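You operate a simulated robot arm through the tools that you are given. There is no shell and no other tool. Be economical: measure what you need, move in short steps, check, and stop when the job is done.

Carry out the task below with a simulated robot arm. There is one attempt and no reset: what you move stays moved.

TASK
Put the battery tub and the jam jar on the ash pan.
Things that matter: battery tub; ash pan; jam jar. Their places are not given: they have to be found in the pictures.

It is judged by the outcome, as a careful person would: the job done as asked, and still so three seconds after it is handed in. It fails if anything else is knocked over, pushed out of place, dropped, spilled or broken.

THE ROBOT
A 6-joint arm with a two-finger parallel gripper, fixed in place. Base frame: the origin is at the foot of the arm, x ahead of it, y to its left, z up; the work surface is at about z = 0. Lengths are in m, angles in degrees, forces in N, time in s.
With the tool pointing down near the work surface it reaches from about 0.14 to 0.58 m from the base axis. Its first joint turns from -66.0 to 66.0 degrees. Payload 2.1 kg.
Tool frame: the origin (TCP) lies between the finger pads and is the grasp point; the fingertips stand 0.03 m ahead of it; z points along the fingers, y is the line along which they close. The gripper opens to 0.094 m. The fingers are 0.028 m wide and 0.01 m thick; the gripper's body (0.05 by 0.096 m) begins 0.055 m behind the TCP.
Orientation is that of the tool frame in the base frame, as a unit quaternion [x, y, z, w]. With the fingers straight down and closing along the base's y, the tool's x points along the base's -x, its y along +y and its z along -z.

THE INTERFACE
- The arm moves only by the tool play_rows. Its argument "increments" is a list of rows, each a list of 7 numbers: the shift along the base's x, y, z in m, then the turn, a rotation vector about the base's x, y, z in degrees, then the finger opening in m, from 0 to 0.094. In form: [[dx, dy, dz, ax, ay, az, hand], ...]. A call has 1 to 8 rows; each row is the pose to reach, as a shift and turn from the pose commanded when the call began. A row lasts 0.2 s, in which the tool goes at most 0.05 m and 8.6 degrees; a call with a longer step from one row to the next is refused whole, and so is a gripper value outside its range. A pose out of reach is approached as far as the arm can. The call stops where the force on the tool passes 40 N (or 10 N more than at its start, if that is more) or the arm is blocked; 0.2 s more then pass. The fingers move at their own pace (about 0.072 m/s each) and stop on an object; they squeeze with about 25 N. The grip force told is the motor's: it shows also when the fingers shut on nothing. Time passes only in rows, and 0.2 s behind the last, so rows that repeat a pose let the fingers close. It gives the time, the measured TCP pose, the force on the tool (base axes), the opening and the grip force at its end, in the units of the frame above (readings bear some noise).
- Cameras (640 x 400 px; columns grow to the right, rows downward): "scene" is fixed at [0.0638, -0.3844, 0.4737]; the picture's right is [0.65, -0.76, 0.00], its down [-0.50, -0.43, -0.75] and it looks along [0.57, 0.49, -0.66] (base axes); focal length 253 px, centre (320, 200). "wrist" rides on the gripper at [-0.037, 0, -0.058] in the tool frame; the picture's right is [0.00, -1.00, 0.00], its down [0.97, 0.00, -0.24] and it looks along [0.24, 0.00, 0.97] (tool axes); focal length 218 px, centre (320, 200).
- camera(camera): a new picture of that camera. No time passes.
- locate(camera, pixels): for up to 12 pixels [column, row] of the newest picture of that camera ("zoom" is the newest enlarged one), the place [x, y, z] in the base frame of the surface seen there, good to about 0.002 m. No time passes.
- close_up(camera, box): a new picture of the part [left, top, right, bottom] of that camera's present view, enlarged. No time passes.
- job_done(): hands the job in; it is judged then, once.

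Work in short steps. Measure before you move; look again where a grasp or a placing could have gone wrong, and mend it. You have 60 turns and 22 pictures in all, the two below and enlarged ones among them. Open the gripper and draw the arm clear of the work before you hand the job in, unless the task says otherwise; then end with one line.

The tools are called after "Call:" by a JSON object that holds its "api" and its "payload". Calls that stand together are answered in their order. play_rows: Moves the arm, as the interface text tells. Its arguments: {"type":"object","properties":{"increments":{"type":"array","items":{"type":"array","items":{"type":"number"}}}},"required":["increments"]} The other tools are called the same way: camera (camera) takes a picture; locate (camera, pixels) gives the place of the surface under pixels of a picture; close_up (camera, box) takes an enlarged picture of a part of a camera's view; job_done () hands the job in.

At the start:

```text
t: 0.0
position: [0.3581, -0.0251, 0.2777]
tcp_rot: [0.0, 1.0, 0.001, 0.001]
wrist_force: [0.2, 0.1, -0.5]
width: 0.0938
gripper_force: 0.0
```

scene: 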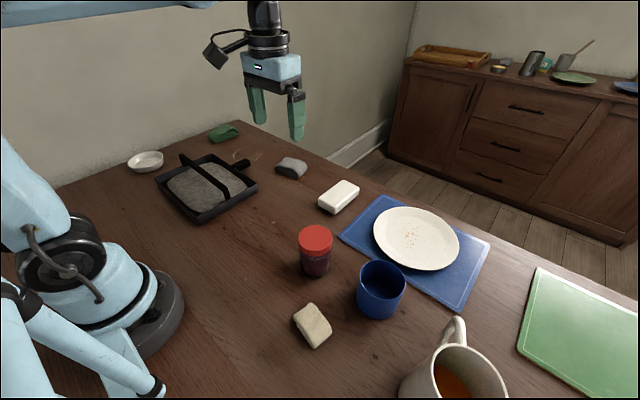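
wrist: 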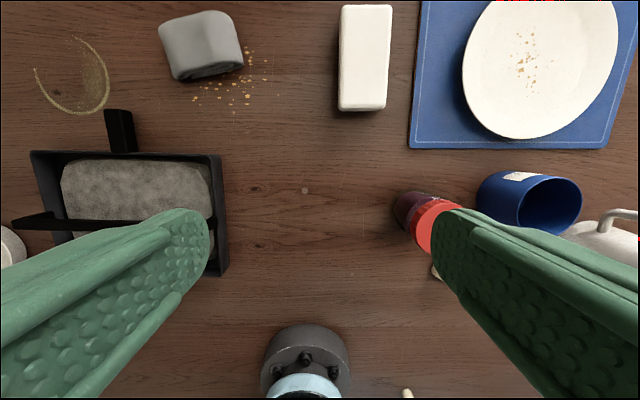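

The black pan with ash and a cross bar is at about (207,188), the red-lidded jar at (316,250) and the blue tub at (381,290). I'll look closer at them.

Call:
{"api": "close_up", "payload": {"camera": "scene", "box": [120, 110, 320, 235]}}

Call:
{"api": "close_up", "payload": {"camera": "scene", "box": [270, 200, 510, 350]}}

Call:
{"api": "locate", "payload": {"camera": "scene", "pixels": [[156, 179], [213, 155], [258, 183], [200, 222], [182, 155], [226, 198], [205, 175], [190, 190], [220, 180], [240, 163], [208, 200], [195, 175]]}}

Call:
{"api": "locate", "payload": {"camera": "scene", "pixels": [[316, 228], [299, 242], [333, 242], [316, 253], [316, 275], [381, 263], [357, 278], [405, 278], [381, 298], [380, 317], [381, 280], [316, 238]]}}

```text
3.20 times, centred on (220, 172) of scene
```

zoom: 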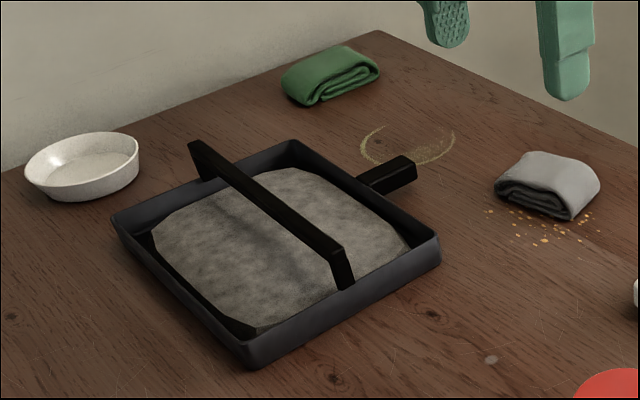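

```text
2.67 times, centred on (390, 275) of scene
```

zoom: 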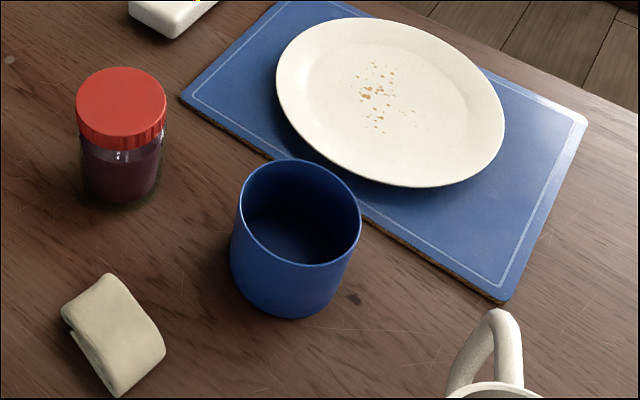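

```text
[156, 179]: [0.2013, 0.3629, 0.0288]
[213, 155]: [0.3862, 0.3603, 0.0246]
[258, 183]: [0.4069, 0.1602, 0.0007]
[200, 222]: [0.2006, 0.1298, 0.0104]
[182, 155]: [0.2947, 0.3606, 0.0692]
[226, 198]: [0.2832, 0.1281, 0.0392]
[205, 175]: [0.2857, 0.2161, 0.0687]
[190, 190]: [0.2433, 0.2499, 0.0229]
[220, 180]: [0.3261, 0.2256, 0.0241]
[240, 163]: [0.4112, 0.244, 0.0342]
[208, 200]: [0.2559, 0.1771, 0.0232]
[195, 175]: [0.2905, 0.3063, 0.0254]
```

```text
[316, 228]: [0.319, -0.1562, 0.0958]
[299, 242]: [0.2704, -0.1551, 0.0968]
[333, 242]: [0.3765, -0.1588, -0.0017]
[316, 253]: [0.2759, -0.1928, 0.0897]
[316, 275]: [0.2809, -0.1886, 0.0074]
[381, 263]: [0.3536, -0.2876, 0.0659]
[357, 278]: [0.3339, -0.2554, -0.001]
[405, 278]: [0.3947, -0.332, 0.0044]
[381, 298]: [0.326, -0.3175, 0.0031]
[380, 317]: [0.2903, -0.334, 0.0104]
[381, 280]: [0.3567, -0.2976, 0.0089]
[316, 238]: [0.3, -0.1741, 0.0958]
```

The pan spans about x 0.20–0.385, y 0.13–0.36, with a bar along y at x≈0.287 (top z 0.069) and ash at z≈0.024. Next I measure the tub and jar sizes and look at the label on the tub.

Call:
{"api": "close_up", "payload": {"camera": "wrist", "box": [380, 140, 640, 300]}}

Call:
{"api": "locate", "payload": {"camera": "wrist", "pixels": [[63, 165], [205, 160], [63, 200], [140, 190], [210, 185], [30, 153], [220, 157], [226, 260], [215, 270], [140, 220], [100, 214], [120, 112]]}}

Call:
{"api": "locate", "payload": {"camera": "wrist", "pixels": [[520, 205], [580, 205], [550, 180], [550, 230], [555, 205], [490, 180], [480, 195], [430, 208], [418, 240], [440, 220], [400, 200], [520, 176]]}}

Call:
{"api": "locate", "payload": {"camera": "scene", "pixels": [[381, 261], [359, 277], [405, 284], [380, 299], [390, 299], [370, 296], [371, 262], [395, 266], [361, 287], [316, 254], [332, 240], [301, 236]]}}

```text
2.46 times, centred on (510, 220) of wrist
```

zoom: 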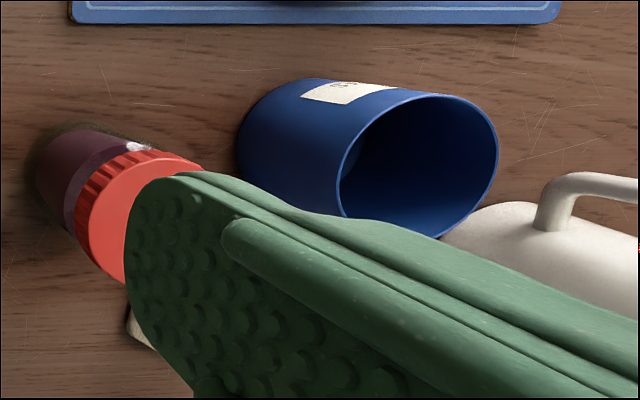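

```text
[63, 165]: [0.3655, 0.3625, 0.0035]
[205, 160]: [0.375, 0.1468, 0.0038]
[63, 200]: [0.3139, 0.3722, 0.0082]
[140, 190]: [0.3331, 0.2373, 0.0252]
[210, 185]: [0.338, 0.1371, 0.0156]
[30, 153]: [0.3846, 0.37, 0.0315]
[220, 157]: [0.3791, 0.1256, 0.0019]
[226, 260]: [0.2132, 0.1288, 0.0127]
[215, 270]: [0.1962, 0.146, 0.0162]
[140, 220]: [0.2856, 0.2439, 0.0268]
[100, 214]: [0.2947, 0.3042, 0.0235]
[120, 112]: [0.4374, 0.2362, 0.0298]
```

```text
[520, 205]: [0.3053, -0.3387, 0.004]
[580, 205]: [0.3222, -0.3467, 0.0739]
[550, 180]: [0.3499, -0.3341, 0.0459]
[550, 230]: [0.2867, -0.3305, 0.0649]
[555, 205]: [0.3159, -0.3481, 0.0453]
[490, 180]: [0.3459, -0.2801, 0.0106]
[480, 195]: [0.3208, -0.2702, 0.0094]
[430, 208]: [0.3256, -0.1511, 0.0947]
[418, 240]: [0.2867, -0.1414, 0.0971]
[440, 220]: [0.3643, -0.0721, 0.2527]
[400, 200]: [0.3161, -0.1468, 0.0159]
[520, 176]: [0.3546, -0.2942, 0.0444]
```

```text
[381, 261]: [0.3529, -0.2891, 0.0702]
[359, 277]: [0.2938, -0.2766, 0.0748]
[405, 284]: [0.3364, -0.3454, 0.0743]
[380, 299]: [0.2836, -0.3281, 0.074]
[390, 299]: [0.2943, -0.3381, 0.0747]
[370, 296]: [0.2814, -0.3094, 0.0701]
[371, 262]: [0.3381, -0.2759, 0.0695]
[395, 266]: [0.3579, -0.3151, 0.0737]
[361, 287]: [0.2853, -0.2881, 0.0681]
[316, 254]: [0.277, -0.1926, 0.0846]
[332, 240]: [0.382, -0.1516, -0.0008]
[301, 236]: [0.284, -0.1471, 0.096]
```

The blue labelled tub is upright: centre ≈(0.318,-0.309), diameter ≈0.075, height 0.075. The jar's centre is ≈(0.298,-0.174), lid diameter 0.056, height 0.096. I'll measure the pan's bar and walls more closely.

Call:
{"api": "close_up", "payload": {"camera": "scene", "box": [150, 145, 262, 225]}}

```text
5.00 times, centred on (206, 185) of scene
```

zoom: 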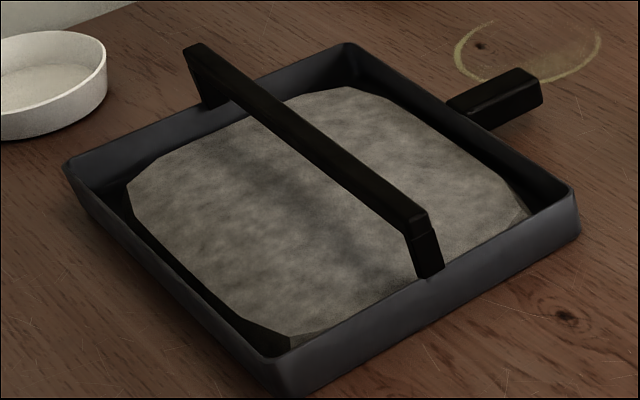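

Call:
{"api": "locate", "payload": {"camera": "zoom", "pixels": [[290, 130], [320, 135], [405, 222], [424, 212], [350, 45], [572, 190], [275, 362], [68, 165], [490, 155], [495, 120], [175, 255], [290, 347]]}}

Call:
{"api": "locate", "payload": {"camera": "zoom", "pixels": [[335, 95], [440, 150], [515, 205], [420, 170], [350, 150], [150, 170], [240, 290], [190, 150], [350, 270], [270, 200], [450, 215], [300, 110]]}}

```text
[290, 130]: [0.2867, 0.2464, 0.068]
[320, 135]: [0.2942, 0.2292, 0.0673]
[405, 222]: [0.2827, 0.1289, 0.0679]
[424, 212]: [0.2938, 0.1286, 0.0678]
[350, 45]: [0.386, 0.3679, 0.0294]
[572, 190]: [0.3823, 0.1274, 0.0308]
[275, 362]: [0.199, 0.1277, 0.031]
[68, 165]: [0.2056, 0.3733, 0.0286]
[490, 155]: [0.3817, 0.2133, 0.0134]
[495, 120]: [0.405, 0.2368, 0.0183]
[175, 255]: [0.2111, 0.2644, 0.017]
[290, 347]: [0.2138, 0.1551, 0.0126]
```

```text
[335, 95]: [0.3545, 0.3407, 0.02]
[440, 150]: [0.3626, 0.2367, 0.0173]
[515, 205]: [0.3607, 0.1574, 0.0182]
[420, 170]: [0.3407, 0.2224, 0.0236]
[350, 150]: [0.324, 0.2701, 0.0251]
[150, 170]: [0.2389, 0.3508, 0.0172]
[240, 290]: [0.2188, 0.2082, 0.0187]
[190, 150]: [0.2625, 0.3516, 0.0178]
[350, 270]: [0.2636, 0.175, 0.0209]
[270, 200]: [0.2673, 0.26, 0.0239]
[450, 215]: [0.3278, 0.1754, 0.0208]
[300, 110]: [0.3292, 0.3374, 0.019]
```

Clearance matters here: the far compartment (bar to far wall) is ≈0.08 wide, about the tub's diameter. I'll go above the pan for an accurate overhead look.

Call:
{"api": "play_rows", "payload": {"increments": [[0, 0.045, 0, 0, 0, 0, 0.094], [0, 0.09, 0, 0, 0, 0, 0.094], [0, 0.135, 0, 0, 0, 0, 0.094], [0, 0.18, 0, 0, 0, 0, 0.094], [0, 0.225, 0, 0, 0, 0, 0.094], [0, 0.27, -0.02, 0, 0, 0, 0.094], [0, 0.27, -0.02, 0, 0, 0, 0.094]]}}

Call:
{"api": "close_up", "payload": {"camera": "wrist", "box": [200, 80, 440, 230]}}

Call:
{"api": "locate", "payload": {"camera": "scene", "pixels": [[404, 380], [448, 325], [462, 350], [330, 330], [313, 310], [500, 375], [298, 325], [430, 360]]}}

```text
t: 1.6
position: [0.3602, 0.2462, 0.2555]
tcp_rot: [0.0, 1.0, 0.001, 0.001]
wrist_force: [1.1, 0.2, -0.4]
width: 0.0942
gripper_force: 0.0
```

```text
2.67 times, centred on (320, 155) of wrist
```

zoom: 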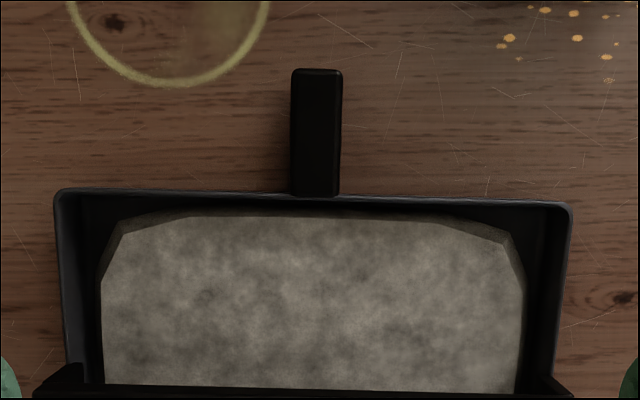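

```text
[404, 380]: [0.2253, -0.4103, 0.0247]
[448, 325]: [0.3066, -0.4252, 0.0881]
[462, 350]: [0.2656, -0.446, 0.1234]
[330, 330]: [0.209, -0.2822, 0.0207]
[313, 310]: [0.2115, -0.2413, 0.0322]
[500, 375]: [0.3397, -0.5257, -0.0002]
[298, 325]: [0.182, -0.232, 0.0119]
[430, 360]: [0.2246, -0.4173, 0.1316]
```

The far half is seen clearly (far wall at zoom row ~195–205, bar at row ~388). Measuring the edges.

Call:
{"api": "locate", "payload": {"camera": "zoom", "pixels": [[150, 191], [150, 196], [150, 202], [230, 193], [230, 199], [450, 200], [450, 206], [450, 212], [150, 390], [300, 392], [300, 397], [480, 395]]}}

Call:
{"api": "close_up", "payload": {"camera": "wrist", "box": [200, 170, 440, 320]}}

```text
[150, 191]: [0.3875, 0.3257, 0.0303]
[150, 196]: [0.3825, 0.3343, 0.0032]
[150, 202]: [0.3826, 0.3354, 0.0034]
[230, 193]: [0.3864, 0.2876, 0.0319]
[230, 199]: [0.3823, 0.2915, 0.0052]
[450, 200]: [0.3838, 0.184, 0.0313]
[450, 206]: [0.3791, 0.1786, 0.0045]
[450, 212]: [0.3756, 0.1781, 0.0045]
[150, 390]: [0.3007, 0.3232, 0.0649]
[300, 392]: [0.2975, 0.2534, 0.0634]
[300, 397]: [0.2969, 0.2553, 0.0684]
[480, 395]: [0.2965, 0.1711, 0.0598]
```

```text
2.67 times, centred on (320, 245) of wrist
```

zoom: 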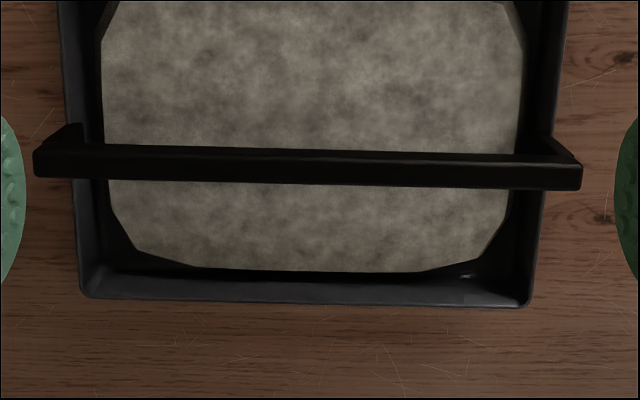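

At y=0.25 the far compartment runs from x≈0.297 to ≈0.382 (0.085 wide), so the tub fits with centre x≈0.3395. Now I go over the tub for a precise look.

Call:
{"api": "play_rows", "payload": {"increments": [[0, -0.049, 0, 0, 0, 0, 0.094], [0, -0.098, 0, 0, 0, 0, 0.094], [0, -0.147, 0, 0, 0, 0, 0.094], [0, -0.196, 0, 0, 0, 0, 0.094], [0, -0.245, 0, 0, 0, 0, 0.094], [0, -0.294, 0, 0, 0, 0, 0.094], [0, -0.343, 0, 0, 0, 0, 0.094], [0, -0.392, 0, 0, 0, 0, 0.094]]}}

Call:
{"api": "play_rows", "payload": {"increments": [[0, -0.049, 0, 0, 0, 0, 0.094], [0, -0.098, 0, 0, 0, 0, 0.094], [-0.02, -0.137, 0, 0, 0, 0, 0.094], [-0.043, -0.163, -0.04, 0, 0, 0, 0.094], [-0.043, -0.163, -0.04, 0, 0, 0, 0.094]]}}

Call:
{"api": "camera", "payload": {"camera": "wrist"}}

```text
t: 3.4
position: [0.3577, -0.1481, 0.2593]
tcp_rot: [-0.001, 1.0, 0.001, 0.001]
wrist_force: [0.9, -0.2, 0.6]
width: 0.0939
gripper_force: 0.0
```

```text
refused: row 4 steps farther than a row can; nothing moved
```

```text
13 pictures are left
```

wrist: 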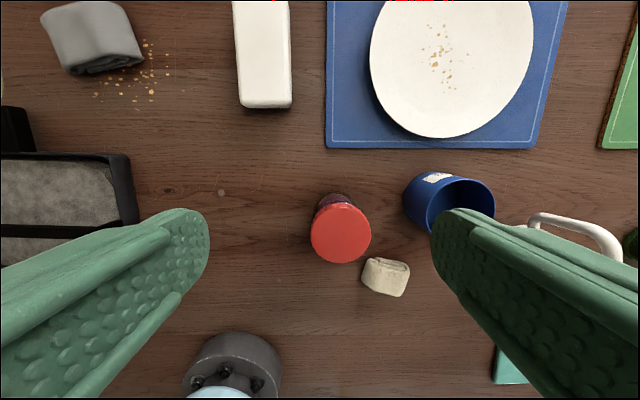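

A row step was slightly too long; the jar is seen at (340,232). I'll resend with smaller steps.

Call:
{"api": "play_rows", "payload": {"increments": [[0, -0.045, 0, 0, 0, 0, 0.094], [-0.01, -0.085, -0.01, 0, 0, 0, 0.094], [-0.02, -0.125, -0.02, 0, 0, 0, 0.094], [-0.038, -0.161, -0.04, 0, 0, 0, 0.094], [-0.038, -0.161, -0.04, 0, 0, 0, 0.094], [-0.038, -0.161, -0.04, 0, 0, 0, 0.094]]}}

Call:
{"api": "camera", "payload": {"camera": "wrist"}}

```text
t: 4.8
position: [0.3199, -0.308, 0.2194]
tcp_rot: [-0.001, 1.0, 0.001, 0.0]
wrist_force: [-0.7, -0.2, 0.5]
width: 0.0941
gripper_force: 0.1
```

```text
12 pictures are left
```

wrist: 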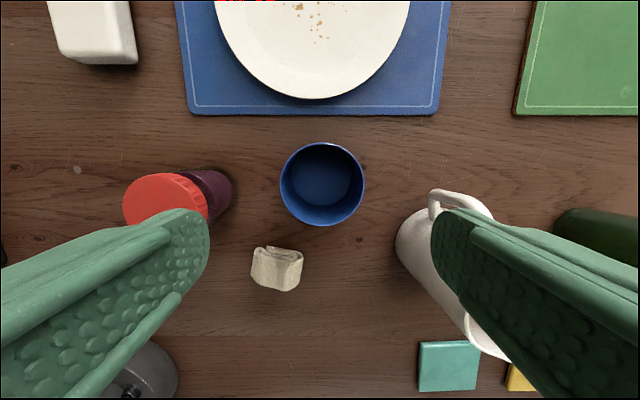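

The tub is upright and empty, rim centred at (322,184). The mug stands to its right with left edge (397,245); measuring the rim and the mug's edge.

Call:
{"api": "locate", "payload": {"camera": "wrist", "pixels": [[281, 185], [364, 185], [322, 143], [322, 225], [293, 155], [352, 214], [293, 214], [352, 155], [398, 240], [430, 195], [402, 225], [405, 255]]}}

```text
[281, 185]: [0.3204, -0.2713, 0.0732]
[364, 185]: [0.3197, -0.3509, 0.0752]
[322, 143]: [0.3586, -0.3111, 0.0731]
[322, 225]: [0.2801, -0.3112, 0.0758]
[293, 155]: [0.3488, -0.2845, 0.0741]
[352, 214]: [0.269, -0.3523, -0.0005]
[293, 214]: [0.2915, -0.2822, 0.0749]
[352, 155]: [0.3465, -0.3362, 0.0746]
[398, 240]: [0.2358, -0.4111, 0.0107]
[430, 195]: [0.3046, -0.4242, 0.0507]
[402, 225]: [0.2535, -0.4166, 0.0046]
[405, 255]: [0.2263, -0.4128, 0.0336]
```

Tub centre is (0.319,-0.311), diameter 0.080. I descend over it with the fingers open along y to TCP z≈0.05.

Call:
{"api": "play_rows", "payload": {"increments": [[-0.001, -0.003, -0.04, 0, 0, 0, 0.094], [-0.001, -0.003, -0.08, 0, 0, 0, 0.094], [-0.001, -0.003, -0.11, 0, 0, 0, 0.094], [-0.001, -0.003, -0.14, 0, 0, 0, 0.094], [-0.001, -0.003, -0.17, 0, 0, 0, 0.094], [-0.001, -0.003, -0.17, 0, 0, 0, 0.094]]}}

Call:
{"api": "play_rows", "payload": {"increments": [[0, 0, 0, 0, 0, 0, 0.076], [0, 0, 0, 0, 0, 0, 0.07], [0, 0, 0, 0, 0, 0, 0.07]]}}

```text
t: 6.2
position: [0.3204, -0.3121, 0.0492]
tcp_rot: [0.0, 1.0, 0.001, 0.001]
wrist_force: [0.3, 0.6, -0.4]
width: 0.0937
gripper_force: 0.0
```

```text
t: 7.0
position: [0.3196, -0.3123, 0.048]
tcp_rot: [-0.002, 1.0, 0.001, 0.001]
wrist_force: [0.3, -0.4, 1.1]
width: 0.0792
gripper_force: 24.7
```

Gripped at 0.079 with 25 N. Lifting straight up, then travelling toward the pan at height.

Call:
{"api": "play_rows", "payload": {"increments": [[0, 0, 0.03, 0, 0, 0, 0.07], [0, 0, 0.07, 0, 0, 0, 0.07], [0, 0, 0.11, 0, 0, 0, 0.07], [0, 0, 0.15, 0, 0, 0, 0.07], [0.005, 0.04, 0.16, 0, 0, 0, 0.07], [0.01, 0.085, 0.16, 0, 0, 0, 0.07], [0.02, 0.13, 0.16, 0, 0, 0, 0.07], [0.02, 0.175, 0.16, 0, 0, 0, 0.07]]}}

Call:
{"api": "play_rows", "payload": {"increments": [[0, 0.045, 0, 0, 0, 0, 0.07], [0, 0.09, 0, 0, 0, 0, 0.07], [0, 0.135, 0, 0, 0, 0, 0.07], [0, 0.18, 0, 0, 0, 0, 0.07], [0, 0.225, 0, 0, 0, 0, 0.07], [0, 0.27, 0, 0, 0, 0, 0.07], [0, 0.315, 0, 0, 0, 0, 0.07], [0, 0.36, 0, 0, 0, 0, 0.07]]}}

Call:
{"api": "play_rows", "payload": {"increments": [[0, 0.02, 0, 0, 0, 0, 0.07], [0, 0.026, -0.03, 0, 0, 0, 0.07], [0, 0.026, -0.05, 0, 0, 0, 0.07], [0, 0.026, -0.05, 0, 0, 0, 0.07]]}}

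Call:
{"api": "camera", "payload": {"camera": "wrist"}}

```text
t: 8.8
position: [0.3387, -0.1362, 0.2085]
tcp_rot: [0.001, 1.0, 0.0, 0.0]
wrist_force: [0.1, -0.4, -0.7]
width: 0.0698
gripper_force: 0.1
```

```text
t: 10.6
position: [0.34, 0.2259, 0.207]
tcp_rot: [0.0, 1.0, 0.001, 0.002]
wrist_force: [0.9, -0.4, -0.1]
width: 0.0701
gripper_force: 0.0
```

```text
t: 11.6
position: [0.3397, 0.2496, 0.1569]
tcp_rot: [-0.001, 1.0, 0.001, 0.001]
wrist_force: [0.6, 0.2, 1.1]
width: 0.07
gripper_force: 0.0
```

```text
11 pictures are left
```

wrist: 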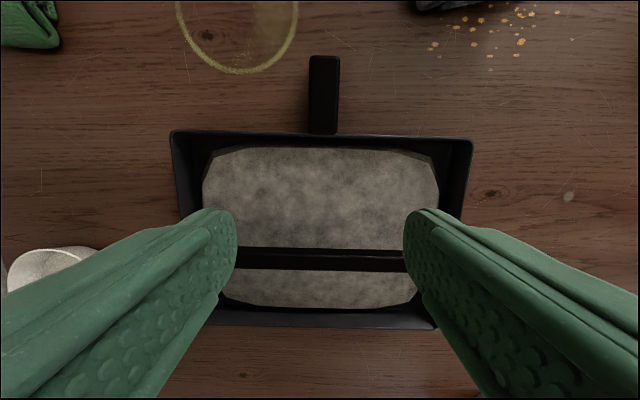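

The fingers closed to 0.070 with no force: the tub slipped out during the lift. Finding where it is now.

Call:
{"api": "camera", "payload": {"camera": "scene"}}

```text
10 pictures are left
```

scene: 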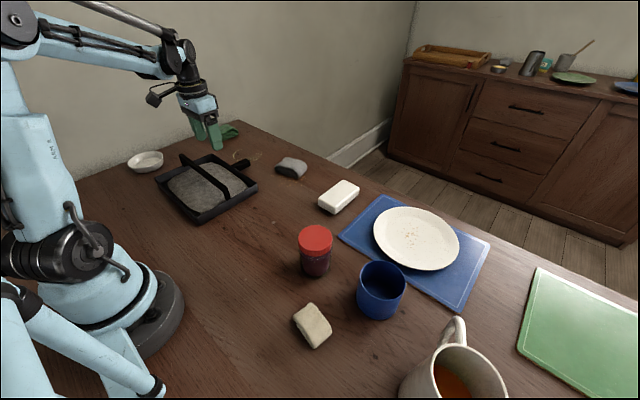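

The tub is still upright at its old place (381,290). I return and grip it again, closing fully this time, then lift slowly with checks.

Call:
{"api": "play_rows", "payload": {"increments": [[0, 0, 0.05, 0, 0, 0, 0.094], [0, -0.049, 0.05, 0, 0, 0, 0.094], [0, -0.098, 0.05, 0, 0, 0, 0.094], [0, -0.147, 0.05, 0, 0, 0, 0.094], [0, -0.196, 0.05, 0, 0, 0, 0.094], [0, -0.245, 0.05, 0, 0, 0, 0.094], [0, -0.294, 0.05, 0, 0, 0, 0.094], [0, -0.343, 0.05, 0, 0, 0, 0.094]]}}

Call:
{"api": "play_rows", "payload": {"increments": [[0, -0.045, 0, 0, 0, 0, 0.094], [0, -0.09, 0, 0, 0, 0, 0.094], [0, -0.135, 0, 0, 0, 0, 0.094], [-0.01, -0.18, 0, 0, 0, 0, 0.094], [-0.02, -0.218, 0.01, 0, 0, 0, 0.094], [-0.02, -0.218, 0.01, 0, 0, 0, 0.094]]}}

Call:
{"api": "camera", "payload": {"camera": "wrist"}}

Call:
{"api": "locate", "payload": {"camera": "wrist", "pixels": [[281, 185], [364, 185], [322, 143], [322, 225]]}}

```text
t: 13.4
position: [0.3386, -0.0946, 0.2072]
tcp_rot: [-0.002, 1.0, 0.001, 0.0]
wrist_force: [-0.1, -0.8, -1.8]
width: 0.0939
gripper_force: 0.0
```

```text
t: 14.8
position: [0.3182, -0.3114, 0.2182]
tcp_rot: [-0.001, 1.0, 0.0, 0.001]
wrist_force: [-0.9, 0.6, -0.5]
width: 0.0941
gripper_force: 0.0
```

```text
9 pictures are left
```

wrist: 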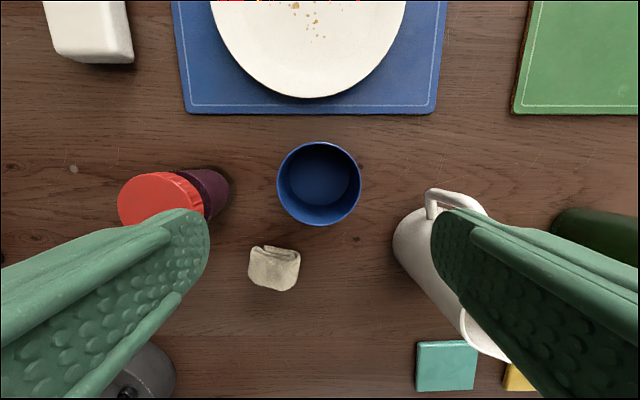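

```text
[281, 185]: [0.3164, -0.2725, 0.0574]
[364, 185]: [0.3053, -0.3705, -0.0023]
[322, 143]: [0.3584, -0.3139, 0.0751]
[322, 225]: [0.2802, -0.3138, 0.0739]
```

The tub stands unmoved with centre ≈(0.319,-0.311). I descend to z≈0.038 and close fully.

Call:
{"api": "play_rows", "payload": {"increments": [[0.001, 0, -0.045, 0, 0, 0, 0.094], [0.001, 0, -0.09, 0, 0, 0, 0.094], [0.001, 0, -0.13, 0, 0, 0, 0.094], [0.001, 0, -0.16, 0, 0, 0, 0.094], [0.001, 0, -0.18, 0, 0, 0, 0.094], [0.001, 0, -0.18, 0, 0, 0, 0.094]]}}

Call:
{"api": "play_rows", "payload": {"increments": [[0, 0, 0, 0, 0, 0, 0.07], [0, 0, 0, 0, 0, 0, 0.0], [0, 0, 0, 0, 0, 0, 0.0], [0, 0, 0, 0, 0, 0, 0.0]]}}

Call:
{"api": "play_rows", "payload": {"increments": [[0, 0, 0.003, 0, 0, 0, 0.0], [0, 0, 0.006, 0, 0, 0, 0.0], [0, 0, 0.01, 0, 0, 0, 0.0], [0, 0, 0.015, 0, 0, 0, 0.0], [0, 0, 0.015, 0, 0, 0, 0.0]]}}

```text
t: 16.2
position: [0.3208, -0.3122, 0.0382]
tcp_rot: [-0.001, 1.0, 0.002, 0.0]
wrist_force: [-0.7, 0.3, -0.2]
width: 0.0937
gripper_force: 0.0
```

```text
t: 17.2
position: [0.3199, -0.3122, 0.0386]
tcp_rot: [-0.001, 1.0, 0.001, 0.001]
wrist_force: [0.3, -0.4, 0.3]
width: 0.0793
gripper_force: 25.0
```

```text
t: 18.4
position: [0.3198, -0.3114, 0.0536]
tcp_rot: [-0.001, 1.0, 0.001, 0.001]
wrist_force: [-1.0, 0.0, -1.8]
width: 0.0792
gripper_force: 24.0
```

Still gripped after 15 mm. A close scene picture tells whether the tub rose with the fingers.

Call:
{"api": "close_up", "payload": {"camera": "scene", "box": [300, 200, 460, 330]}}

```text
3.08 times, centred on (380, 265) of scene
```

zoom: 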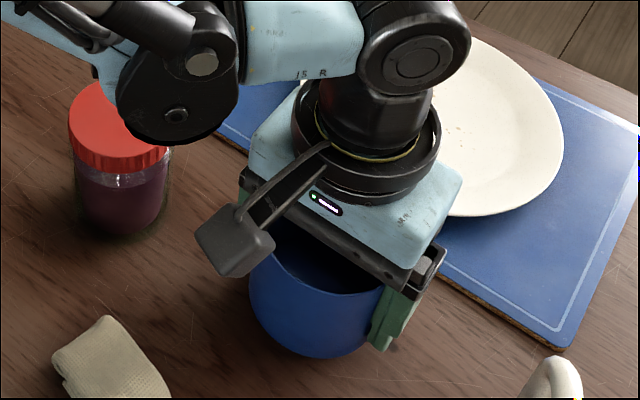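

Call:
{"api": "locate", "payload": {"camera": "zoom", "pixels": [[290, 270], [310, 283], [335, 290], [310, 350], [300, 320], [330, 340]]}}

```text
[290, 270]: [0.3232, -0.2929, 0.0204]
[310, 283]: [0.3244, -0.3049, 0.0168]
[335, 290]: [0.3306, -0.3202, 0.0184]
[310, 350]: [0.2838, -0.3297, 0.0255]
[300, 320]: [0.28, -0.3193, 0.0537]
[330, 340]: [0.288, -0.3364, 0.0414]
```

The tub's inside floor now reads z≈0.018 (was ≈0.004), so it lifts with the grip. I continue in gentler steps and check the opening.

Call:
{"api": "play_rows", "payload": {"increments": [[0, 0, 0.01, 0, 0, 0, 0.0], [0, 0, 0.025, 0, 0, 0, 0.0], [0, 0, 0.04, 0, 0, 0, 0.0], [0, 0, 0.055, 0, 0, 0, 0.0], [0, 0, 0.07, 0, 0, 0, 0.0], [0, 0, 0.085, 0, 0, 0, 0.0], [0, 0, 0.095, 0, 0, 0, 0.0], [0, 0, 0.1, 0, 0, 0, 0.0]]}}

```text
t: 20.2
position: [0.3202, -0.3115, 0.154]
tcp_rot: [-0.001, 1.0, 0.001, 0.002]
wrist_force: [-0.1, -0.8, -1.8]
width: 0.0795
gripper_force: 25.5
```

Holding firmly. I raise a little more to clear the jar and move toward the pan gently.

Call:
{"api": "play_rows", "payload": {"increments": [[0, 0, 0.015, 0, 0, 0, 0.0], [0, 0.01, 0.03, 0, 0, 0, 0.0], [0.004, 0.035, 0.035, 0, 0, 0, 0.0], [0.008, 0.065, 0.035, 0, 0, 0, 0.0], [0.012, 0.1, 0.035, 0, 0, 0, 0.0], [0.016, 0.135, 0.035, 0, 0, 0, 0.0], [0.0195, 0.165, 0.035, 0, 0, 0, 0.0], [0.0195, 0.185, 0.035, 0, 0, 0, 0.0]]}}

Call:
{"api": "play_rows", "payload": {"increments": [[0, 0.015, 0, 0, 0, 0, 0.0], [0, 0.045, 0, 0, 0, 0, 0.0], [0, 0.08, 0, 0, 0, 0, 0.0], [0, 0.115, 0, 0, 0, 0, 0.0], [0, 0.15, 0, 0, 0, 0, 0.0], [0, 0.185, 0, 0, 0, 0, 0.0], [0, 0.21, 0, 0, 0, 0, 0.0], [0, 0.22, 0, 0, 0, 0, 0.0]]}}

Call:
{"api": "play_rows", "payload": {"increments": [[0, 0.015, 0, 0, 0, 0, 0.0], [0, 0.045, 0, 0, 0, 0, 0.0], [0, 0.08, 0, 0, 0, 0, 0.0], [0, 0.115, 0, 0, 0, 0, 0.0], [0, 0.14, 0, 0, 0, 0, 0.0], [0, 0.156, 0, 0, 0, 0, 0.0], [0, 0.156, 0, 0, 0, 0, 0.0]]}}

```text
t: 22.0
position: [0.3396, -0.1266, 0.1885]
tcp_rot: [0.0, 1.0, 0.001, 0.001]
wrist_force: [-0.2, -0.8, -1.5]
width: 0.0787
gripper_force: 25.3
```

```text
t: 23.8
position: [0.3405, 0.0943, 0.1864]
tcp_rot: [-0.001, 1.0, 0.001, 0.001]
wrist_force: [-0.6, 0.1, -2.2]
width: 0.0791
gripper_force: 24.9
```

```text
t: 25.4
position: [0.3397, 0.25, 0.1879]
tcp_rot: [-0.001, 1.0, 0.001, 0.001]
wrist_force: [-0.4, -0.9, -0.9]
width: 0.079
gripper_force: 25.3
```

Over the pan, still held. I descend to leave the tub base just above the bar (TCP z≈0.122), then look.

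Call:
{"api": "play_rows", "payload": {"increments": [[0, 0, -0.02, 0, 0, 0, 0.0], [0, 0, -0.045, 0, 0, 0, 0.0], [0, 0, -0.06, 0, 0, 0, 0.0], [0, 0, -0.066, 0, 0, 0, 0.0], [0, 0, -0.066, 0, 0, 0, 0.0]]}}

Call:
{"api": "camera", "payload": {"camera": "wrist"}}

```text
t: 26.6
position: [0.3399, 0.2503, 0.1215]
tcp_rot: [-0.001, 1.0, 0.001, 0.001]
wrist_force: [0.9, -0.2, -1.2]
width: 0.0791
gripper_force: 24.6
```

```text
7 pictures are left
```

wrist: 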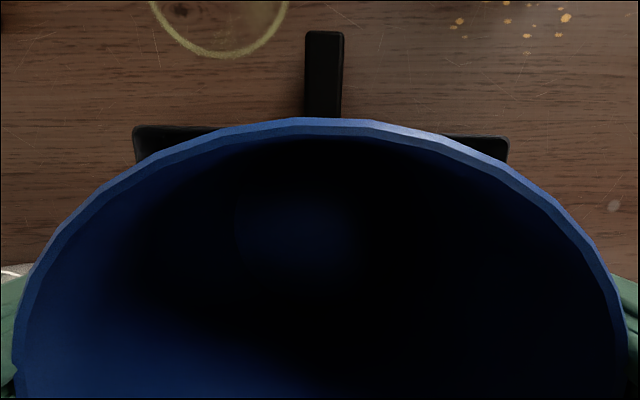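

Call:
{"api": "locate", "payload": {"camera": "wrist", "pixels": [[320, 121], [280, 123], [370, 123], [180, 127], [500, 137], [450, 136]]}}

```text
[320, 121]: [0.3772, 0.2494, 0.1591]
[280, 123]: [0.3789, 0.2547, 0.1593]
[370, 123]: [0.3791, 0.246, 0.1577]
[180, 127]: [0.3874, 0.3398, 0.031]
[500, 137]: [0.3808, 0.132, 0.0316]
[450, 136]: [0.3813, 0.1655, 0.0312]
```

Tub spans about x 0.299–0.379 between the bar (0.297) and wall (0.382). I descend slowly into the gap, watching force.

Call:
{"api": "play_rows", "payload": {"increments": [[0, 0, -0.01, 0, 0, 0, 0.0], [0, 0, -0.02, 0, 0, 0, 0.0], [0, 0, -0.03, 0, 0, 0, 0.0], [0, 0, -0.038, 0, 0, 0, 0.0], [0, 0, -0.046, 0, 0, 0, 0.0], [0, 0, -0.052, 0, 0, 0, 0.0]]}}

```text
t: 28.0
position: [0.3397, 0.2504, 0.0708]
tcp_rot: [-0.001, 1.0, 0.001, 0.001]
wrist_force: [-0.4, 0.3, -0.3]
width: 0.0793
gripper_force: 24.7
```

Call:
{"api": "play_rows", "payload": {"increments": [[0, 0, -0.002, 0, 0, 0, 0.0], [0, 0, -0.004, 0, 0, 0, 0.0], [0, 0, -0.006, 0, 0, 0, 0.0], [0, 0, -0.006, 0, 0, 0, 0.0]]}}

```text
t: 29.0
position: [0.3393, 0.2502, 0.0643]
tcp_rot: [-0.001, 1.0, 0.001, 0.001]
wrist_force: [1.2, -0.5, -1.6]
width: 0.0791
gripper_force: 25.3
```

Call:
{"api": "play_rows", "payload": {"increments": [[0, 0, -0.001, 0, 0, 0, 0.0], [0, 0, -0.002, 0, 0, 0, 0.0], [0, 0, -0.003, 0, 0, 0, 0.0], [0, 0, -0.003, 0, 0, 0, 0.0]]}}

Call:
{"api": "close_up", "payload": {"camera": "scene", "box": [150, 100, 270, 225]}}

```text
t: 30.0
position: [0.3407, 0.2507, 0.0604]
tcp_rot: [-0.001, 1.0, 0.002, 0.0]
wrist_force: [-0.8, -0.2, -1.7]
width: 0.0789
gripper_force: 24.8
```

```text
3.20 times, centred on (210, 162) of scene
```

zoom: 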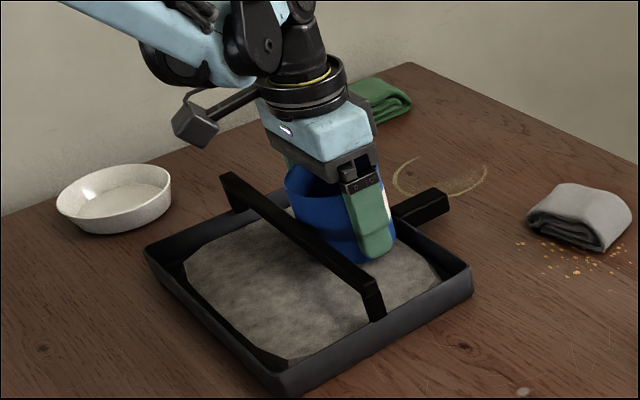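

The tub is inside the far half but the weight (≈-1.7 N) is still on the gripper. Lowering a few more mm until contact shows.

Call:
{"api": "play_rows", "payload": {"increments": [[0, 0, -0.001, 0, 0, 0, 0.0], [0, 0, -0.002, 0, 0, 0, 0.0], [0, 0, -0.002, 0, 0, 0, 0.0]]}}

Call:
{"api": "play_rows", "payload": {"increments": [[0, 0, -0.001, 0, 0, 0, 0.0], [0, 0, -0.002, 0, 0, 0, 0.0], [0, 0, -0.002, 0, 0, 0, 0.0]]}}

```text
t: 30.8
position: [0.3396, 0.2504, 0.0591]
tcp_rot: [-0.001, 1.0, 0.001, 0.001]
wrist_force: [-0.1, 0.2, -2.2]
width: 0.0793
gripper_force: 25.1
```

```text
t: 31.6
position: [0.3398, 0.25, 0.0572]
tcp_rot: [-0.001, 1.0, 0.001, 0.001]
wrist_force: [0.3, 0.6, -1.1]
width: 0.0789
gripper_force: 25.5
```

Call:
{"api": "play_rows", "payload": {"increments": [[0, 0, -0.001, 0, 0, 0, 0.0], [0, 0, -0.0015, 0, 0, 0, 0.0], [0, 0, -0.0015, 0, 0, 0, 0.0]]}}

Call:
{"api": "locate", "payload": {"camera": "zoom", "pixels": [[290, 175], [288, 195], [335, 225], [350, 255], [340, 210], [375, 245]]}}

```text
t: 32.4
position: [0.34, 0.2494, 0.0558]
tcp_rot: [-0.001, 1.0, 0.001, 0.001]
wrist_force: [0.5, 0.0, -1.7]
width: 0.0791
gripper_force: 25.2
```

```text
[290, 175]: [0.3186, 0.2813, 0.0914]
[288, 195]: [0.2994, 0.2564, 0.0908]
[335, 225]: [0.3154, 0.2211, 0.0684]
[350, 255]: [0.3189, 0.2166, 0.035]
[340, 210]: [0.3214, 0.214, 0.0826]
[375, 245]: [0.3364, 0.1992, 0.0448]
```

Readings suggest it's at or within a few mm of the ash; the fingertips are at z≈0.026. I release here slowly.

Call:
{"api": "play_rows", "payload": {"increments": [[0, 0, 0, 0, 0, 0, 0.08], [0, 0, 0, 0, 0, 0, 0.083], [0, 0, 0, 0, 0, 0, 0.088], [0, 0, 0, 0, 0, 0, 0.094], [0, 0, 0, 0, 0, 0, 0.094]]}}

Call:
{"api": "play_rows", "payload": {"increments": [[0, 0, 0.02, 0, 0, 0, 0.094], [0, 0, 0.05, 0, 0, 0, 0.094], [0, 0, 0.08, 0, 0, 0, 0.094], [0, 0, 0.11, 0, 0, 0, 0.094], [0, 0, 0.14, 0, 0, 0, 0.094], [0, 0, 0.17, 0, 0, 0, 0.094], [0, 0, 0.17, 0, 0, 0, 0.094]]}}

Call:
{"api": "camera", "payload": {"camera": "wrist"}}

```text
t: 33.6
position: [0.3401, 0.2498, 0.0552]
tcp_rot: [0.0, 1.0, 0.001, 0.001]
wrist_force: [0.6, -0.1, 0.7]
width: 0.094
gripper_force: 0.1
```

```text
t: 35.2
position: [0.3406, 0.2483, 0.2262]
tcp_rot: [-0.001, 1.0, 0.001, 0.001]
wrist_force: [-0.1, 1.0, -0.8]
width: 0.0941
gripper_force: 0.0
```

```text
5 pictures are left
```

wrist: 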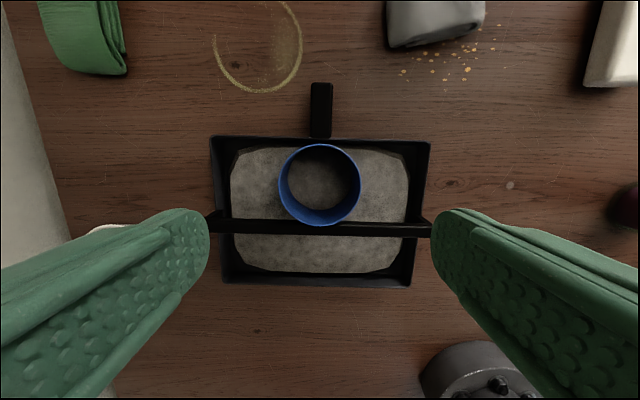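

The tub stands in the far half with the rim ring regular at (320,184); I check that it's level. Ash shows inside, so it has settled in the ash.

Call:
{"api": "locate", "payload": {"camera": "wrist", "pixels": [[280, 185], [360, 185], [320, 145], [320, 224], [320, 185], [222, 225], [400, 228], [250, 275], [380, 285], [320, 228], [320, 280], [320, 260]]}}

```text
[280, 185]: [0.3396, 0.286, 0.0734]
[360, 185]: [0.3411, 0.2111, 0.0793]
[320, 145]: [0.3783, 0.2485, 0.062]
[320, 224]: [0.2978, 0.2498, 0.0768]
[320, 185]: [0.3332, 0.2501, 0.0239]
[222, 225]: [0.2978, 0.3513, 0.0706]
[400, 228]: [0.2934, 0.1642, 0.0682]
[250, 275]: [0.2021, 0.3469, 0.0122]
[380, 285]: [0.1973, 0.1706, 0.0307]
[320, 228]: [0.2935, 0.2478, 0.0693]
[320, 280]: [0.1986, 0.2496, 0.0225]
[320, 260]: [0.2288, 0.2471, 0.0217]
```

The tub is level, resting on the pan floor (rim z≈0.078). Now to the jar: move over (0.30,-0.174).

Call:
{"api": "play_rows", "payload": {"increments": [[0, -0.048, 0, 0, 0, 0, 0.094], [0, -0.096, 0, 0, 0, 0, 0.094], [0, -0.144, 0, 0, 0, 0, 0.094], [0, -0.192, 0, 0, 0, 0, 0.094], [-0.01, -0.238, 0, 0, 0, 0, 0.094], [-0.02, -0.284, 0, 0, 0, 0, 0.094], [-0.03, -0.33, 0, 0, 0, 0, 0.094], [-0.04, -0.375, 0, 0, 0, 0, 0.094]]}}

Call:
{"api": "play_rows", "payload": {"increments": [[0, -0.03, 0, 0, 0, 0, 0.094], [0, -0.048, 0, 0, 0, 0, 0.094], [0, -0.048, 0, 0, 0, 0, 0.094]]}}

Call:
{"api": "camera", "payload": {"camera": "wrist"}}

```text
t: 37.0
position: [0.3002, -0.1247, 0.2262]
tcp_rot: [-0.001, 1.0, 0.001, 0.001]
wrist_force: [0.5, 0.5, 0.1]
width: 0.094
gripper_force: 0.1
```

```text
t: 37.8
position: [0.3, -0.1732, 0.2266]
tcp_rot: [-0.001, 1.0, 0.0, 0.001]
wrist_force: [-0.7, -0.1, -0.1]
width: 0.0939
gripper_force: 0.1
```

```text
4 pictures are left
```

wrist: 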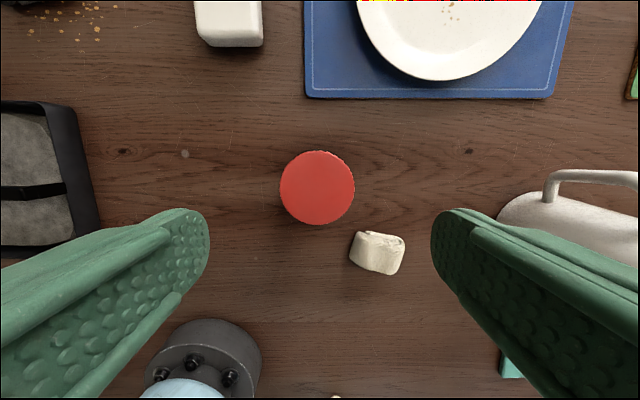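

Call:
{"api": "locate", "payload": {"camera": "wrist", "pixels": [[282, 188], [352, 188], [317, 153], [317, 223], [317, 188], [357, 240], [376, 231]]}}

```text
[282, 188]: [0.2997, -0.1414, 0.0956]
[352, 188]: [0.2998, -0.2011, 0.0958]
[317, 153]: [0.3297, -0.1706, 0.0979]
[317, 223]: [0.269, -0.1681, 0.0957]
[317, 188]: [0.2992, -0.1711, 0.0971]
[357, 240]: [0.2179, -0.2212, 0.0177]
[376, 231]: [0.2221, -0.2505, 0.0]
```

Jar centre (0.299,-0.171), lid diameter ≈0.062; the sponge at x<0.24 is clear of the fingers. Descending to z≈0.05 and closing.

Call:
{"api": "play_rows", "payload": {"increments": [[-0.001, 0.002, -0.045, 0, 0, 0, 0.094], [-0.001, 0.002, -0.085, 0, 0, 0, 0.094], [-0.001, 0.002, -0.12, 0, 0, 0, 0.094], [-0.001, 0.002, -0.15, 0, 0, 0, 0.094], [-0.001, 0.002, -0.176, 0, 0, 0, 0.094], [-0.001, 0.002, -0.176, 0, 0, 0, 0.094]]}}

Call:
{"api": "play_rows", "payload": {"increments": [[0, 0, 0, 0, 0, 0, 0.07], [0, 0, 0, 0, 0, 0, 0.0], [0, 0, 0, 0, 0, 0, 0.0], [0, 0, 0, 0, 0, 0, 0.0]]}}

Call:
{"api": "play_rows", "payload": {"increments": [[0, 0, 0.005, 0, 0, 0, 0.0], [0, 0, 0.012, 0, 0, 0, 0.0], [0, 0, 0.022, 0, 0, 0, 0.0], [0, 0, 0.034, 0, 0, 0, 0.0], [0, 0, 0.046, 0, 0, 0, 0.0], [0, 0, 0.058, 0, 0, 0, 0.0], [0, 0, 0.068, 0, 0, 0, 0.0], [0, 0, 0.07, 0, 0, 0, 0.0]]}}

```text
t: 39.2
position: [0.2979, -0.1714, 0.0501]
tcp_rot: [0.0, 1.0, 0.002, 0.0]
wrist_force: [0.1, 0.1, -0.2]
width: 0.0941
gripper_force: 0.0
```

```text
t: 40.2
position: [0.2982, -0.1714, 0.0499]
tcp_rot: [-0.001, 1.0, 0.001, 0.0]
wrist_force: [-0.9, -0.1, -0.1]
width: 0.0699
gripper_force: 24.7
```

```text
t: 42.0
position: [0.2986, -0.1713, 0.1182]
tcp_rot: [-0.001, 1.0, 0.001, 0.001]
wrist_force: [0.3, 0.6, -3.2]
width: 0.0699
gripper_force: 25.2
```

The jar is held (width 0.070, weight ≈3 N). The near half (x≈0.205–0.285) takes it with centre x≈0.245; carrying it over there.

Call:
{"api": "play_rows", "payload": {"increments": [[0, 0.01, 0.02, 0, 0, 0, 0.0], [0, 0.03, 0.04, 0, 0, 0, 0.0], [0, 0.06, 0.05, 0, 0, 0, 0.0], [0, 0.095, 0.05, 0, 0, 0, 0.0], [0, 0.13, 0.05, 0, 0, 0, 0.0], [0, 0.165, 0.05, 0, 0, 0, 0.0], [0, 0.195, 0.05, 0, 0, 0, 0.0], [0, 0.21, 0.05, 0, 0, 0, 0.0]]}}

Call:
{"api": "play_rows", "payload": {"increments": [[-0.005, 0.015, 0, 0, 0, 0, 0.0], [-0.015, 0.045, 0, 0, 0, 0, 0.0], [-0.025, 0.08, 0, 0, 0, 0, 0.0], [-0.035, 0.115, 0, 0, 0, 0, 0.0], [-0.045, 0.15, 0, 0, 0, 0, 0.0], [-0.054, 0.185, 0, 0, 0, 0, 0.0], [-0.054, 0.211, 0, 0, 0, 0, 0.0], [-0.054, 0.211, 0, 0, 0, 0, 0.0]]}}

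Call:
{"api": "play_rows", "payload": {"increments": [[0, 0, -0.015, 0, 0, 0, 0.0], [0, 0, -0.03, 0, 0, 0, 0.0], [0, 0, -0.038, 0, 0, 0, 0.0], [0, 0, -0.038, 0, 0, 0, 0.0]]}}

Call:
{"api": "close_up", "payload": {"camera": "scene", "box": [140, 90, 270, 230]}}

```text
t: 43.8
position: [0.299, 0.0388, 0.1693]
tcp_rot: [0.0, 1.0, 0.0, 0.001]
wrist_force: [0.2, 0.6, -4.0]
width: 0.0701
gripper_force: 24.6
```

```text
t: 45.6
position: [0.2438, 0.2509, 0.1694]
tcp_rot: [-0.001, 1.0, 0.001, 0.001]
wrist_force: [-0.1, 0.1, -3.6]
width: 0.0701
gripper_force: 25.0
```

```text
t: 46.6
position: [0.2438, 0.2501, 0.1315]
tcp_rot: [-0.001, 1.0, 0.001, 0.0]
wrist_force: [0.1, -0.5, -3.5]
width: 0.0699
gripper_force: 24.9
```

```text
2.86 times, centred on (205, 160) of scene
```

zoom: 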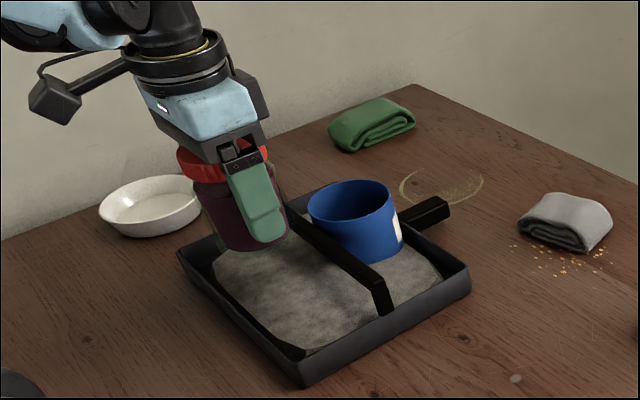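

The jar hangs above the near half, tub upright beyond the bar. Checking wall and bar positions around it.

Call:
{"api": "locate", "payload": {"camera": "zoom", "pixels": [[188, 268], [215, 297], [240, 325], [222, 297], [335, 255], [345, 262], [205, 225], [275, 240], [210, 252], [245, 325], [310, 232], [365, 285]]}}

```text
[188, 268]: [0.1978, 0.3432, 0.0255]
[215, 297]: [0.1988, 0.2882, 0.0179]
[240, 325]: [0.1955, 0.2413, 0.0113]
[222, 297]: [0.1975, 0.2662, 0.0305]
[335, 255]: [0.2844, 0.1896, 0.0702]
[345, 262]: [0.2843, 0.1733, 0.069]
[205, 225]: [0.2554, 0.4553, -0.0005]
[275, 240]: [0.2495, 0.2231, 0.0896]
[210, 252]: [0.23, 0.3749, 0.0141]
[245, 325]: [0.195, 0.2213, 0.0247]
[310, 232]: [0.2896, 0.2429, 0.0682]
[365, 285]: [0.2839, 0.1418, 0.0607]
```

Free space spans x≈0.202–0.2855, the jar is centred in it. Descending.

Call:
{"api": "play_rows", "payload": {"increments": [[0, 0, -0.012, 0, 0, 0, 0.0], [0, 0, -0.026, 0, 0, 0, 0.0], [0, 0, -0.04, 0, 0, 0, 0.0], [0, 0, -0.052, 0, 0, 0, 0.0], [0, 0, -0.062, 0, 0, 0, 0.0], [0, 0, -0.07, 0, 0, 0, 0.0], [0, 0, -0.07, 0, 0, 0, 0.0]]}}

Call:
{"api": "play_rows", "payload": {"increments": [[0, 0, -0.002, 0, 0, 0, 0.0], [0, 0, -0.004, 0, 0, 0, 0.0], [0, 0, -0.005, 0, 0, 0, 0.0], [0, 0, -0.005, 0, 0, 0, 0.0]]}}

```text
t: 48.2
position: [0.2443, 0.2492, 0.0624]
tcp_rot: [-0.002, 1.0, 0.0, 0.001]
wrist_force: [-1.0, 0.3, -4.3]
width: 0.07
gripper_force: 25.1
```

```text
t: 49.2
position: [0.2447, 0.2498, 0.0572]
tcp_rot: [-0.002, 1.0, 0.0, 0.0]
wrist_force: [-0.2, 0.3, -3.8]
width: 0.0702
gripper_force: 24.9
```

Call:
{"api": "play_rows", "payload": {"increments": [[0, 0, -0.001, 0, 0, 0, 0.0], [0, 0, -0.002, 0, 0, 0, 0.0], [0, 0, -0.002, 0, 0, 0, 0.0]]}}

Call:
{"api": "play_rows", "payload": {"increments": [[0, 0, -0.001, 0, 0, 0, 0.0], [0, 0, -0.0015, 0, 0, 0, 0.0], [0, 0, -0.0015, 0, 0, 0, 0.0]]}}

```text
t: 50.0
position: [0.2443, 0.2494, 0.0544]
tcp_rot: [-0.001, 1.0, 0.001, 0.001]
wrist_force: [-0.7, 0.0, -3.6]
width: 0.0702
gripper_force: 25.3
```

```text
t: 50.8
position: [0.2441, 0.2488, 0.0523]
tcp_rot: [-0.001, 1.0, 0.001, 0.002]
wrist_force: [4.2, -0.1, 21.5]
width: 0.0697
gripper_force: 25.1
```

Contact now (21 N up): the jar stands on the pan floor. Easing up by 1 mm, then releasing slowly and withdrawing straight up.

Call:
{"api": "play_rows", "payload": {"increments": [[0, 0, 0.001, 0, 0, 0, 0.0], [0, 0, 0.001, 0, 0, 0, 0.072], [0, 0, 0.001, 0, 0, 0, 0.076], [0, 0, 0.001, 0, 0, 0, 0.085], [0, 0, 0.001, 0, 0, 0, 0.094], [0, 0, 0.001, 0, 0, 0, 0.094]]}}

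Call:
{"api": "play_rows", "payload": {"increments": [[0, 0, 0.02, 0, 0, 0, 0.094], [0, 0, 0.05, 0, 0, 0, 0.094], [0, 0, 0.09, 0, 0, 0, 0.094], [0, 0, 0.13, 0, 0, 0, 0.094], [0, 0, 0.17, 0, 0, 0, 0.094], [0, 0, 0.2, 0, 0, 0, 0.094]]}}

Call:
{"api": "play_rows", "payload": {"increments": [[0.01, -0.045, 0, 0, 0, 0, 0.094], [0.02, -0.09, 0, 0, 0, 0, 0.094], [0.03, -0.135, 0, 0, 0, 0, 0.094], [0.04, -0.18, 0, 0, 0, 0, 0.094], [0.05, -0.225, 0, 0, 0, 0, 0.094], [0.05, -0.225, 0, 0, 0, 0, 0.094]]}}

Call:
{"api": "camera", "payload": {"camera": "scene"}}

```text
t: 52.2
position: [0.2441, 0.2493, 0.0537]
tcp_rot: [-0.001, 1.0, 0.001, 0.001]
wrist_force: [-0.7, 0.3, 0.3]
width: 0.094
gripper_force: 0.0
```

```text
t: 53.6
position: [0.245, 0.2508, 0.2548]
tcp_rot: [-0.001, 1.0, 0.001, 0.001]
wrist_force: [-1.2, 0.4, 0.1]
width: 0.0937
gripper_force: 0.1
```

```text
t: 55.0
position: [0.2954, 0.0257, 0.2558]
tcp_rot: [-0.001, 1.0, 0.0, 0.001]
wrist_force: [-0.1, 0.2, -0.6]
width: 0.0942
gripper_force: 0.1
```

```text
2 pictures are left
```

scene: 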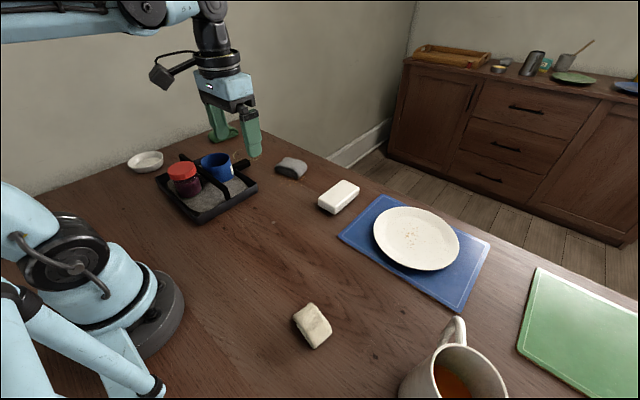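

Jar (184,180) and tub (216,165) both look to stand in the pan, and nothing else has moved. One enlarged look to confirm they're upright.

Call:
{"api": "close_up", "payload": {"camera": "scene", "box": [140, 130, 270, 230]}}

```text
4.00 times, centred on (205, 180) of scene
```

zoom: 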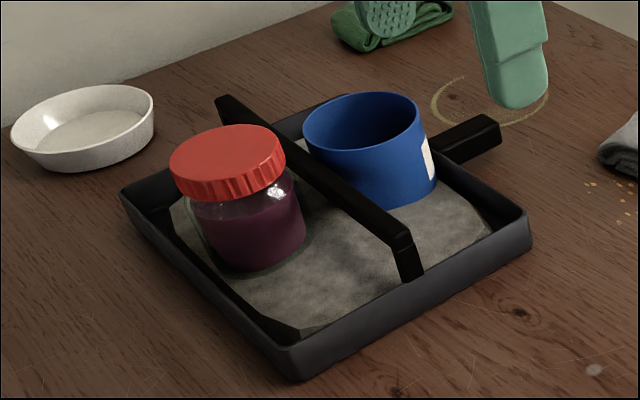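

Both stand upright in the pan, and the arm is clear with the gripper open. Handing in.

Call:
{"api": "job_done", "payload": {}}

```text
The job is handed in.
```

The battery tub and the jam jar are both upright on the ash pan, one on each side of its bar; the tub slipped from the gripper on the first lift but stayed upright where it was, and nothing else looks out of place.
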